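You operate a simulated robot arm through the tools that you are given. There is no shell and no other tool. Be economical: measure what you need, move in short steps, check, and stop when the job is done.

You are at the controls of a simulated robot arm. One attempt, no reset.

JOB
Put one of the cream card cases from the top of the long table on the teal card.

Only the result counts: the job must be done as asked and must still hold three seconds after the hand-in. Knocking over, shifting, dropping, spilling or breaking anything else fails it.

ROBOT AND FRAMES
A 6-joint arm with a two-finger parallel gripper, fixed in place. Base frame: the origin is at the foot of the arm, x ahead of it, y to its left, z up; the work surface is at about z = 0. Lengths are in mm, angles in degrees, forces in N, time in s.
With the tool pointing down near the work surface it reaches from about 140 to 580 mm from the base axis. Its first joint turns from -66.0 to 66.0 degrees. Payload 2.1 kg.
The TCP is the grasp point between the finger pads, 30 mm short of the fingertips. In the tool frame z runs along the fingers and y along their closing line. The gripper opens to 94 mm. The fingers are 28 mm wide and 10 mm thick; the gripper's body (50 by 96 mm) begins 55 mm behind the TCP.
Orientation is that of the tool frame in the base frame, as [roll, pitch, yaw] about the fixed x, y, z axes, in that order (R = Rz(yaw) Ry(pitch) Rx(roll)). With the fingers straight down and closing along the base's y, the tool's x points along the base's -x, its y along +y and its z along -z.

CONTROLS
- The arm moves only by the tool jog_arm. Its argument "steps" is a list that holds one entry, the list of rows, each a list of 4 numbers: the shift along the tool's x, y, z in mm, then the turn about the tool's z in degrees. In form: [[[tx, ty, tz, yaw], ...]]. A call has 1 to 10 rows; each row shifts and turns the commanded pose from where the row before left it, along the tool's axes as they then stand. "gripper" is the closure in counts, from 0 (fully open) to 255 (shut), set as the call begins (left out, the last holds). A row lasts 0.2 s, in which the tool goes at most 50 mm and 8.6 degrees; a call with a longer step from one row to the next is refused whole, and so is a gripper value outside its range. Where a pose cannot be reached the arm comes as near as it can. A force on the tool above 40 N (or 10 N above the force at the start of the call, whichever is more), or a blocked arm, ends the call early, and 0.2 s more pass. Each finger travels about 72 mm/s and halts on what it meets, pressing with about 38 N; the grip force reading is that of the motor and also rises with nothing between the fingers. The clock runs only during rows and for 0.2 s after the last one: add rows that do not move to give the fingers time. The reply holds the time, the measured pose of the TCP, the force on the tool along the base axes, the opening and the grip force, in the units named above and with some noise.
- Cameras (640 x 400 px; columns grow to the right, rows downward): "scene" is fixed at [51.6, -364.7, 475.3]; the picture's right is [0.92, -0.40, 0.00], its down [-0.27, -0.61, -0.75] and it looks along [0.30, 0.68, -0.66] (base axes); focal length 259 px, centre (320, 200). "wrist" rides on the gripper at [76, 14, -102] in the tool frame; the picture's right is [-0.18, 0.98, 0.00], its down [-0.75, -0.14, -0.64] and it looks along [-0.63, -0.12, 0.77] (tool axes); focal length 243 px, centre (320, 200). There is no depth. A picture from a camera that has moved, and an enlarged one, comes with that camera's place and axes in the base frame and with its lens. The place of the scene camera against the robot may be out by one fixed shift of up to 25 mm in any direction.
- snapshot(camera): a new picture of that camera. No time passes.
- zoom(camera, box): a new picture of the part [left, top, right, bottom] of that camera's present view, enlarged. No time passes.
- sign_off(): hands the job in; it is judged then, once.

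Go step by step. Nothing tells you positions but the pictures and the camera data: compare them with the known pose of the tool, close in by small moves and look again before you grip or let go. The budget is 90 turns and 42 pictures, counting those below and the enlarged ones. Unless the task says otherwise, let go and move clear before handing in, and close with one line.

The tools are called by a JSON object that holds its "name" and its "arguments". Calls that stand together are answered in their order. jog_arm: Moves the arm, as the interface text tells. Its arguments: {"type":"object","properties":{"steps":{"type":"array","items":{"type":"array","items":{"type":"array","items":{"type":"number"}}}},"gripper":{"type":"number"}},"required":["steps"]} The other tools are called the same way: snapshot (camera) takes a picture; zoom (camera, box) takes an enlarged picture of a part of a camera's view; sign_off () hands the job in.

At the start:

```text
t: 0.0
tool_pos: [241.0, 304.2, 254.6]
tool_rot: [180.0, 0.0, -180.0]
ft_force: [-0.3, 0.2, 0.0]
opening: 94.2
finger_force: 0.1
```

scene: 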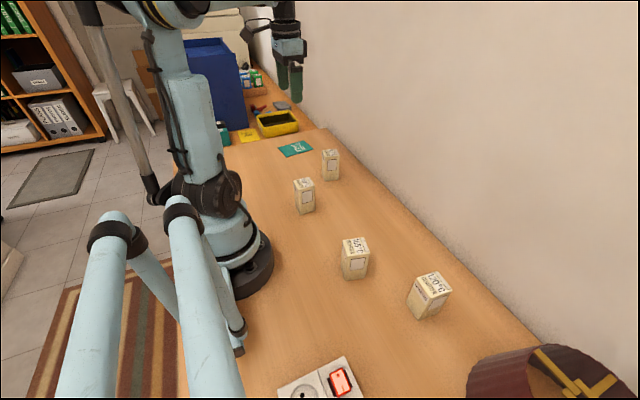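
wrist: 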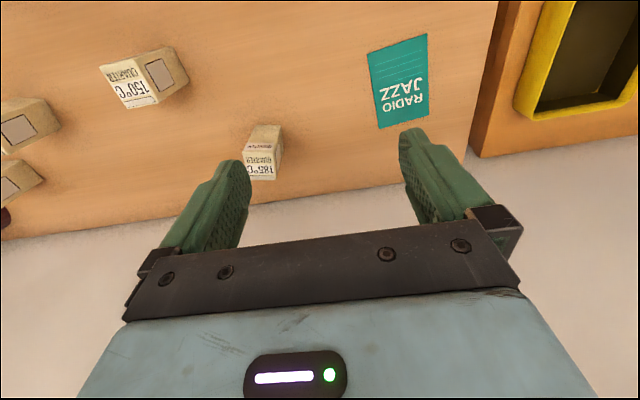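

I see four cream cases on the table and the teal card at about (274, 410). The nearest case is at about (300, 210). I'll look closer before I choose one.

{"name": "zoom", "arguments": {"camera": "scene", "box": [230, 90, 390, 230]}}

{"name": "zoom", "arguments": {"camera": "scene", "box": [320, 210, 480, 340]}}

{"name": "zoom", "arguments": {"camera": "wrist", "box": [80, 20, 440, 220]}}

```text
2.86 times, centred on (310, 160) of scene
camera zoom: at [51.6, -364.7, 475.3], right [0.92, -0.4, 0.0], down [-0.27, -0.61, -0.75], along [0.3, 0.68, -0.66], focal length 740 px, centre (349, 314)
```

zoom: 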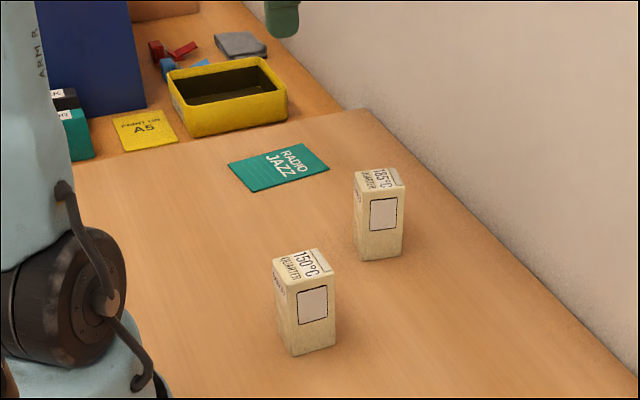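

```text
3.08 times, centred on (400, 275) of scene
camera zoom: at [51.6, -364.7, 475.3], right [0.92, -0.4, 0.0], down [-0.27, -0.61, -0.75], along [0.3, 0.68, -0.66], focal length 798 px, centre (74, -31)
```

zoom: 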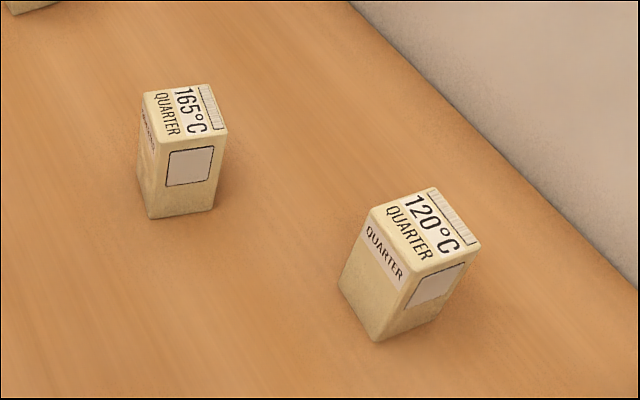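

```text
1.78 times, centred on (260, 120) of wrist
camera zoom: at [165.3, 317.8, 357.4], right [0.18, 0.98, 0.0], down [0.75, -0.14, 0.64], along [0.63, -0.12, -0.77], focal length 431 px, centre (427, 342)
```

zoom: 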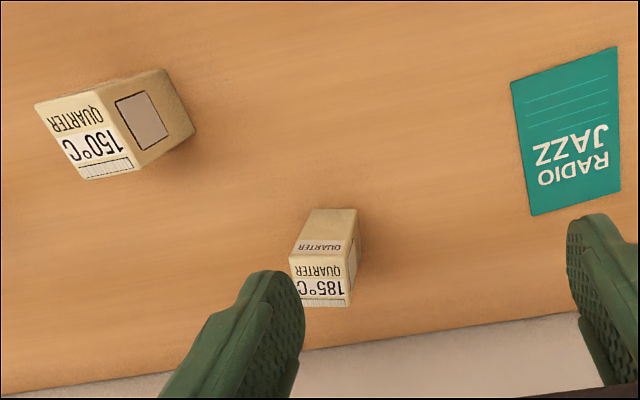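

All four cases are alike. I'll take the 185 case because it stands clear and is nearest, and I'll move above it for a closer look.

{"name": "jog_arm", "arguments": {"steps": [[[-16, -23, 21, 0], [-16, -23, 21, 0], [-16, -23, 21, 0], [-16, -22, 21, 0], [0, 0, 0, 0]]], "gripper": 0}}

{"name": "snapshot", "arguments": {"camera": "wrist"}}

{"name": "snapshot", "arguments": {"camera": "scene"}}

```text
t: 1.2
tool_pos: [304.4, 212.9, 170.5]
tool_rot: [179.8, 0.0, -180.0]
ft_force: [0.6, 0.7, 0.3]
opening: 93.8
finger_force: 0.0
```

```text
36 pictures are left
camera wrist: at [228.5, 226.2, 273.3], right [0.18, 0.98, 0.0], down [0.75, -0.14, 0.64], along [0.63, -0.12, -0.77], focal length 243 px, centre (320, 200)
```

wrist: 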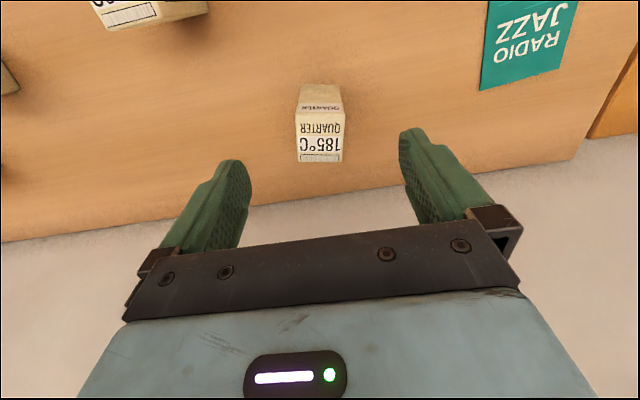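

```text
35 pictures are left
```

scene: 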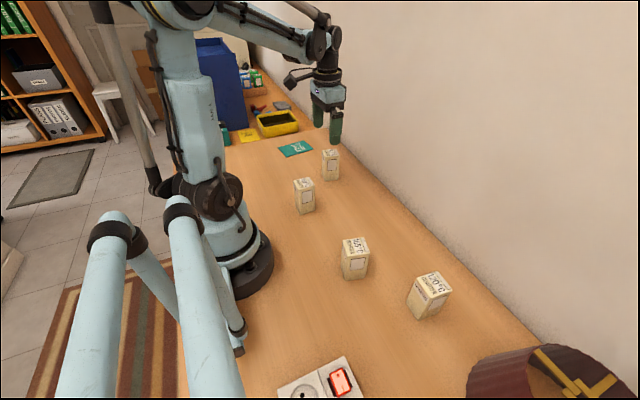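

{"name": "zoom", "arguments": {"camera": "wrist", "box": [250, 60, 390, 180]}}

{"name": "zoom", "arguments": {"camera": "wrist", "box": [440, 0, 640, 120]}}

```text
3.33 times, centred on (320, 120) of wrist
camera zoom: at [228.5, 226.2, 273.3], right [0.18, 0.98, 0.0], down [0.75, -0.14, 0.64], along [0.63, -0.12, -0.77], focal length 809 px, centre (320, 467)
```

zoom: 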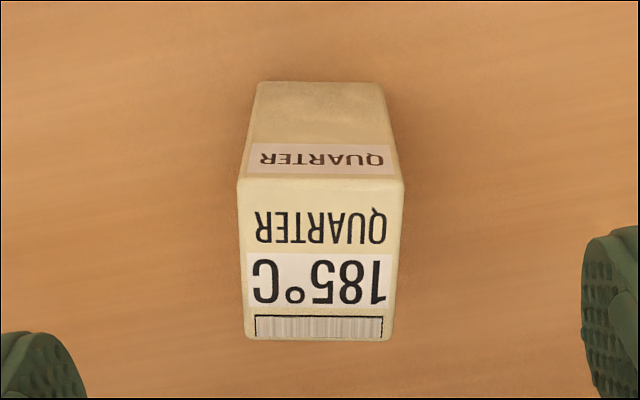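

```text
3.20 times, centred on (540, 60) of wrist
camera zoom: at [228.5, 226.2, 273.3], right [0.18, 0.98, 0.0], down [0.75, -0.14, 0.64], along [0.63, -0.12, -0.77], focal length 776 px, centre (-384, 648)
```

zoom: 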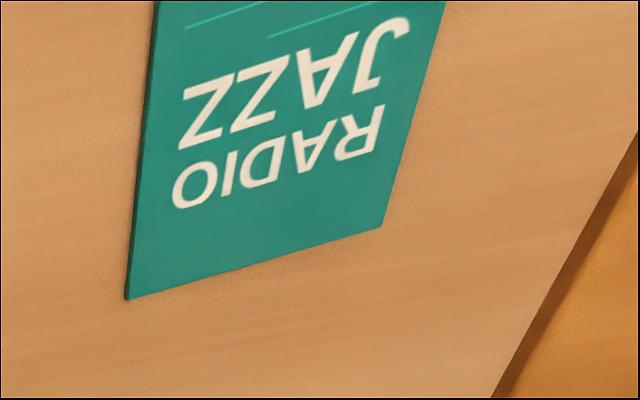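

The case measures about 40×40×85 mm, is centred near (318, 209) and is turned about 11°. The card is centred near (278, 408). I'll centre over the case, line up with it, and come down partway.

{"name": "jog_arm", "arguments": {"steps": [[[-14.1, -4.2, 0, 0], [0, 0, 0, 5.4], [0, 0, 0, 5.4], [0, 0, 20, 0], [0, 0, 22, 0], [0, 0, 0, 0]]]}}

{"name": "snapshot", "arguments": {"camera": "wrist"}}

{"name": "zoom", "arguments": {"camera": "scene", "box": [270, 80, 390, 200]}}

```text
t: 2.6
tool_pos: [320.4, 208.4, 128.2]
tool_rot: [180.0, -0.1, 169.2]
ft_force: [-0.5, 1.2, 0.7]
opening: 94.2
finger_force: 0.0
```

```text
32 pictures are left
camera wrist: at [249.3, 236.4, 231.3], right [0.37, 0.93, 0.0], down [0.71, -0.28, 0.64], along [0.6, -0.23, -0.77], focal length 243 px, centre (320, 200)
```

wrist: 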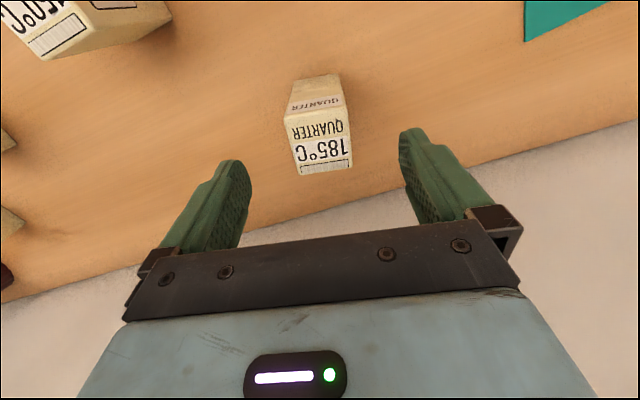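

```text
3.33 times, centred on (330, 140) of scene
camera zoom: at [51.6, -364.7, 475.3], right [0.92, -0.4, 0.0], down [-0.27, -0.61, -0.75], along [0.3, 0.68, -0.66], focal length 864 px, centre (287, 400)
```

zoom: 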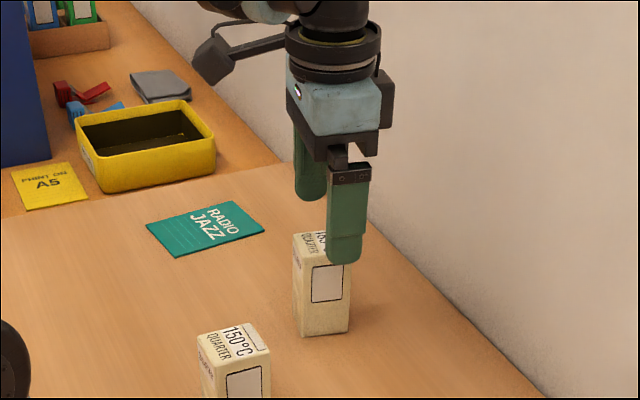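

The case's top shows up where I predicted, midway between the fingers. I'll go down to grasp height.

{"name": "jog_arm", "arguments": {"steps": [[[1, 0, 19, 0], [0, 0, 19, 0], [0, 0, 19, 0], [0, 0, 19, 0], [0, 0, 0, 0]]]}}

{"name": "snapshot", "arguments": {"camera": "wrist"}}

```text
t: 3.8
tool_pos: [319.0, 207.0, 50.6]
tool_rot: [179.9, 0.0, 169.1]
ft_force: [-0.3, 1.4, 0.4]
opening: 94.0
finger_force: 0.1
```

```text
30 pictures are left
camera wrist: at [246.9, 236.1, 154.2], right [0.36, 0.93, 0.0], down [0.71, -0.28, 0.64], along [0.6, -0.23, -0.77], focal length 243 px, centre (320, 200)
```

wrist: 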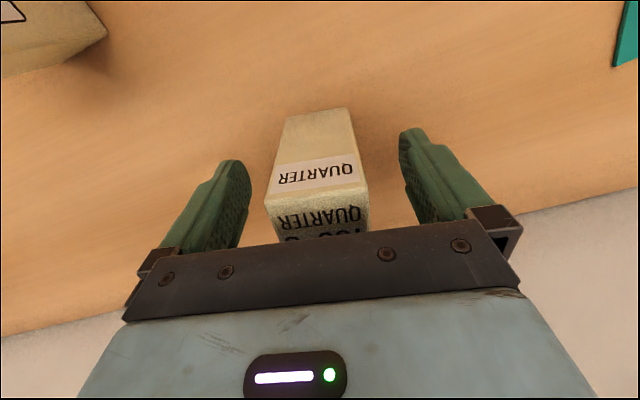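

The case sits between the fingers with room on both sides. I'll close in stages, gently, and watch the readings.

{"name": "jog_arm", "arguments": {"steps": [[[0, 0, 0, 0], [0, 0, 0, 0], [0, 0, 0, 0], [0, 0, 0, 0]]], "gripper": 150}}

```text
t: 4.8
tool_pos: [319.0, 207.5, 50.5]
tool_rot: [179.8, 0.1, 169.1]
ft_force: [0.1, 0.2, -0.9]
opening: 44.0
finger_force: 38.3
```

The fingers stopped on the case at 44 mm with 38 N. I'll lift a little and check that it holds.

{"name": "jog_arm", "arguments": {"steps": [[[0, 0, -10, 0], [0, 0, -15, 0], [0, 0, -20, 0], [0, 0, -20, 0], [0, 0, 0, 0]]], "gripper": 160}}

{"name": "snapshot", "arguments": {"camera": "wrist"}}

{"name": "zoom", "arguments": {"camera": "scene", "box": [270, 80, 390, 200]}}

```text
t: 6.0
tool_pos: [319.0, 208.8, 117.1]
tool_rot: [179.9, 0.0, 169.2]
ft_force: [0.1, 0.3, -0.9]
opening: 43.6
finger_force: 38.4
```

```text
29 pictures are left
camera wrist: at [246.0, 236.3, 219.2], right [0.36, 0.93, 0.0], down [0.71, -0.28, 0.64], along [0.6, -0.23, -0.77], focal length 243 px, centre (320, 200)
```

wrist: 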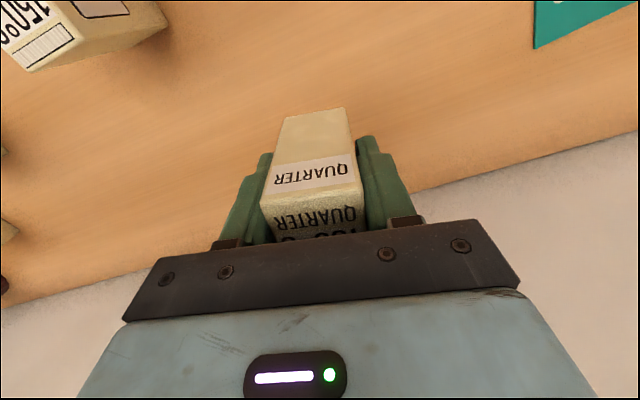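

```text
3.33 times, centred on (330, 140) of scene
camera zoom: at [51.6, -364.7, 475.3], right [0.92, -0.4, 0.0], down [-0.27, -0.61, -0.75], along [0.3, 0.68, -0.66], focal length 864 px, centre (287, 400)
```

zoom: 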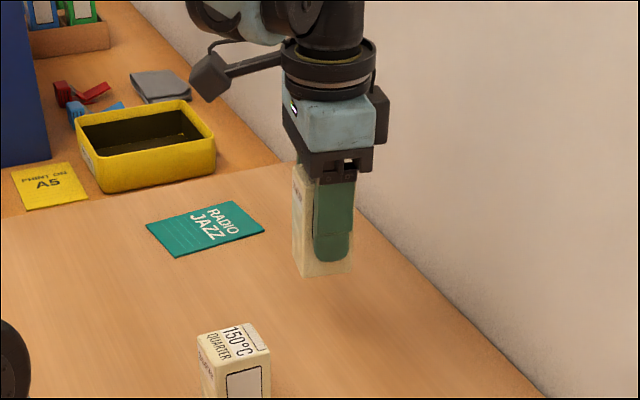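

It is held firmly and upright. I'll turn it square and carry it over the card.

{"name": "jog_arm", "arguments": {"steps": [[[0, 0, 0, -5.4], [0, 0, 0, -5.4], [6, 28, 0, 0], [6, 28, 0, 0], [6, 28, 0, 0], [6, 29, 0, 0], [6, 29, 0, 0], [6, 29, 0, 0], [4.6, 28, 0, 0], [0, 0, 0, 0]]]}}

{"name": "snapshot", "arguments": {"camera": "wrist"}}

{"name": "zoom", "arguments": {"camera": "scene", "box": [240, 80, 360, 200]}}

```text
t: 8.2
tool_pos: [277.9, 407.1, 121.1]
tool_rot: [179.8, 0.1, 180.0]
ft_force: [-0.4, -1.1, -1.0]
opening: 43.5
finger_force: 37.9
```

```text
27 pictures are left
camera wrist: at [201.2, 421.6, 223.2], right [0.18, 0.98, 0.0], down [0.75, -0.14, 0.64], along [0.63, -0.12, -0.77], focal length 243 px, centre (320, 200)
```

wrist: 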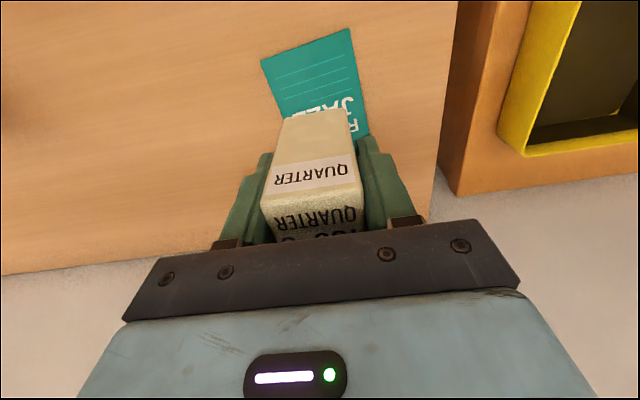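

```text
3.33 times, centred on (300, 140) of scene
camera zoom: at [51.6, -364.7, 475.3], right [0.92, -0.4, 0.0], down [-0.27, -0.61, -0.75], along [0.3, 0.68, -0.66], focal length 864 px, centre (387, 400)
```

zoom: 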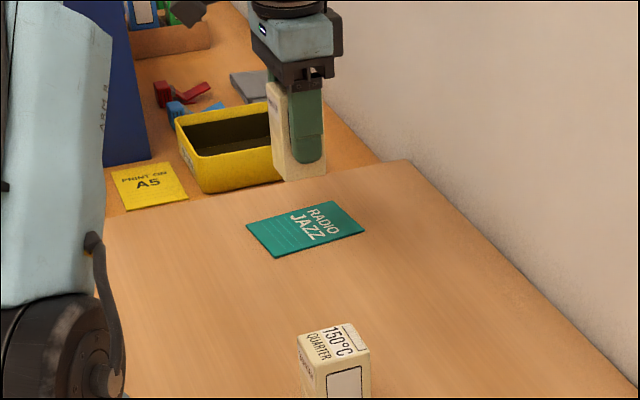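

The case is above the card's centre with its bottom at about z = 70, and the card corners come out the same as before. I'll lower to just above it.

{"name": "jog_arm", "arguments": {"steps": [[[0, 0, 16, 0], [0, 0, 16, 0], [0, 0, 16, 0], [0, 0, 12, 0], [0, 0, 0, 0], [0, 0, 0, 0]]]}}

{"name": "snapshot", "arguments": {"camera": "wrist"}}

{"name": "zoom", "arguments": {"camera": "scene", "box": [250, 100, 350, 180]}}

```text
t: 9.6
tool_pos: [280.4, 407.8, 57.2]
tool_rot: [180.0, 0.0, 180.0]
ft_force: [-0.5, 0.2, -0.1]
opening: 43.8
finger_force: 37.7
```

```text
25 pictures are left
camera wrist: at [203.4, 421.8, 160.6], right [0.18, 0.98, 0.0], down [0.75, -0.14, 0.64], along [0.63, -0.12, -0.77], focal length 243 px, centre (320, 200)
```

wrist: 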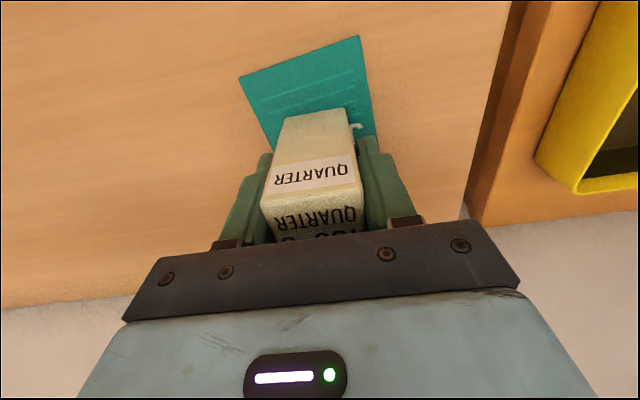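

```text
5.00 times, centred on (300, 140) of scene
camera zoom: at [51.6, -364.7, 475.3], right [0.92, -0.4, 0.0], down [-0.27, -0.61, -0.75], along [0.3, 0.68, -0.66], focal length 1296 px, centre (420, 500)
```

zoom: 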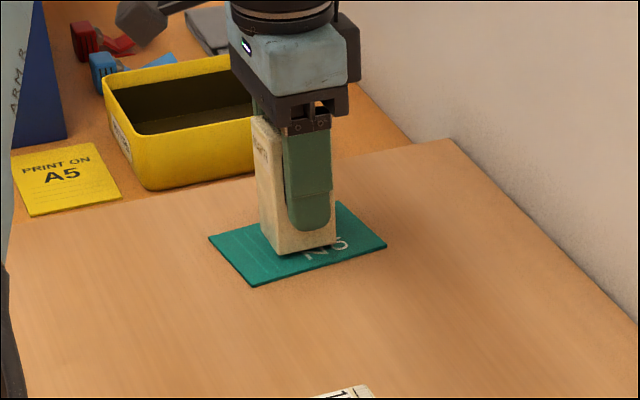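

The case is over the middle of the card with a few mm to go. I'll lower in small steps until the force shows contact.

{"name": "jog_arm", "arguments": {"steps": [[[0, 0, 1, 0], [0, 0, 1, 0], [0, 0, 1, 0], [0, 0, 0, 0]]]}}

```text
t: 10.6
tool_pos: [279.0, 408.3, 55.0]
tool_rot: [179.8, 0.0, -180.0]
ft_force: [-0.2, -0.3, -1.1]
opening: 43.5
finger_force: 37.9
```

{"name": "jog_arm", "arguments": {"steps": [[[0, 0, 0.7, 0], [0, 0, 0.7, 0], [0, 0, 0, 0]]]}}

```text
t: 11.4
tool_pos: [278.1, 408.3, 54.0]
tool_rot: [-180.0, 0.1, 179.9]
ft_force: [0.8, -0.5, 17.8]
opening: 43.5
finger_force: 38.5
```

Contact shows at 18 N. I'll ease off slightly and open the fingers.

{"name": "jog_arm", "arguments": {"steps": [[[0, 0, -0.4, 0], [0, 0, 0, 0]]]}}

{"name": "jog_arm", "arguments": {"steps": [[[0, 0, 0, 0], [0, 0, 0, 0], [0, 0, 0, 0], [0, 0, 0, 0]]], "gripper": 40}}

{"name": "snapshot", "arguments": {"camera": "wrist"}}

```text
t: 12.0
tool_pos: [277.4, 410.5, 53.3]
tool_rot: [179.8, 0.1, -180.0]
ft_force: [1.5, -0.2, 11.0]
opening: 43.5
finger_force: 38.3
```

```text
t: 13.0
tool_pos: [277.4, 408.3, 53.1]
tool_rot: [180.0, -0.1, -180.0]
ft_force: [-0.5, 0.4, 0.0]
opening: 79.3
finger_force: 0.1
```

```text
23 pictures are left
camera wrist: at [201.7, 422.5, 156.6], right [0.18, 0.98, 0.0], down [0.75, -0.14, 0.64], along [0.63, -0.12, -0.77], focal length 243 px, centre (320, 200)
```

wrist: 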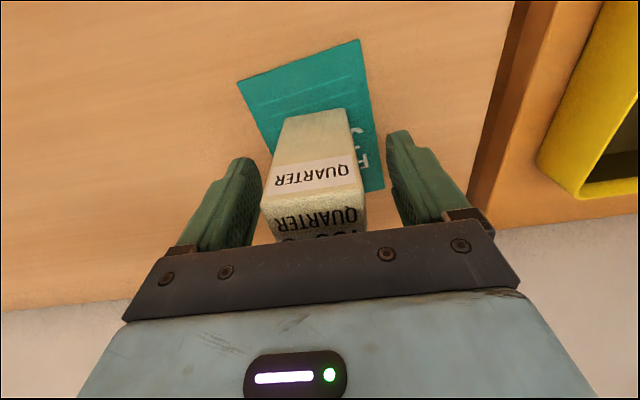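

The case stands free on the card and both fingers are clear. I'll go straight up and check.

{"name": "jog_arm", "arguments": {"steps": [[[0, 0, -15, 0], [0, 0, -25, 0], [0, 0, -30, 0], [0, 0, -30, 0], [0, 0, -30, 0], [0, 0, 0, 0]]]}}

{"name": "snapshot", "arguments": {"camera": "wrist"}}

{"name": "snapshot", "arguments": {"camera": "scene"}}

```text
t: 14.4
tool_pos: [278.6, 408.8, 184.2]
tool_rot: [179.9, -0.1, -180.0]
ft_force: [1.6, -0.1, 0.7]
opening: 79.0
finger_force: 0.0
```

```text
22 pictures are left
camera wrist: at [202.0, 422.4, 287.6], right [0.18, 0.98, 0.0], down [0.75, -0.14, 0.64], along [0.63, -0.12, -0.77], focal length 243 px, centre (320, 200)
```

wrist: 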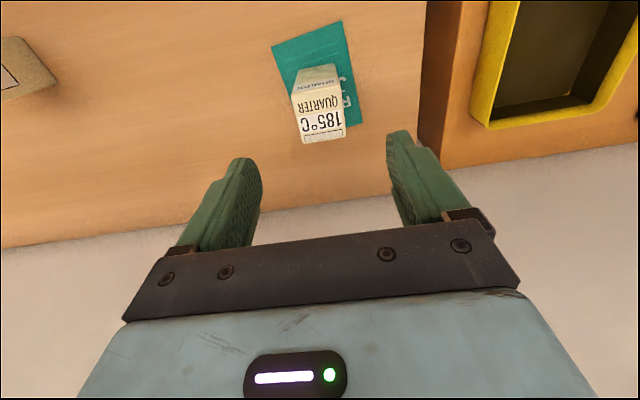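

```text
21 pictures are left
```

scene: 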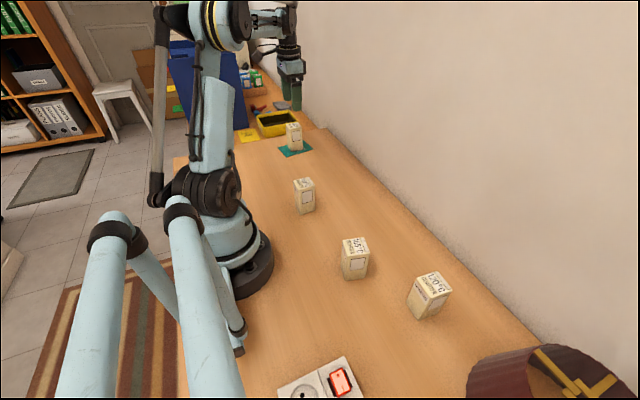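

The case stands on the card and the other cases haven't moved. The blue box behind the arm looks a bit different, so I'll check it.

{"name": "zoom", "arguments": {"camera": "scene", "box": [140, 20, 340, 160]}}

```text
2.86 times, centred on (240, 90) of scene
camera zoom: at [51.6, -364.7, 475.3], right [0.92, -0.4, 0.0], down [-0.27, -0.61, -0.75], along [0.3, 0.68, -0.66], focal length 740 px, centre (549, 514)
```

zoom: 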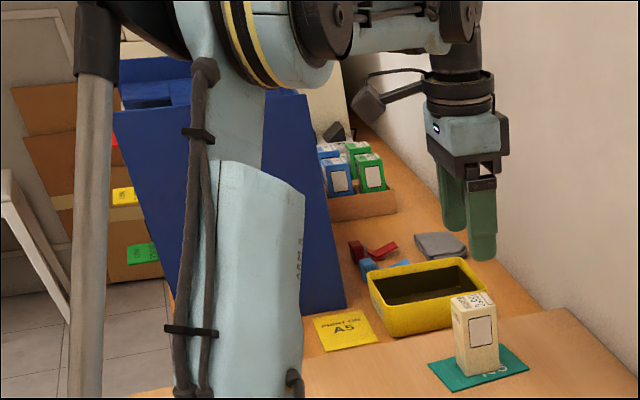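

The blue box's edge is where it was at the start, and only the arm had been hiding part of it. The case stands upright within the card and the gripper is clear, so I'll hand in.

{"name": "sign_off", "arguments": {}}

```text
The job is handed in.
```

The cream 185°C case is standing upright on the teal card, the gripper is clear of it, and nothing else appears to have moved.
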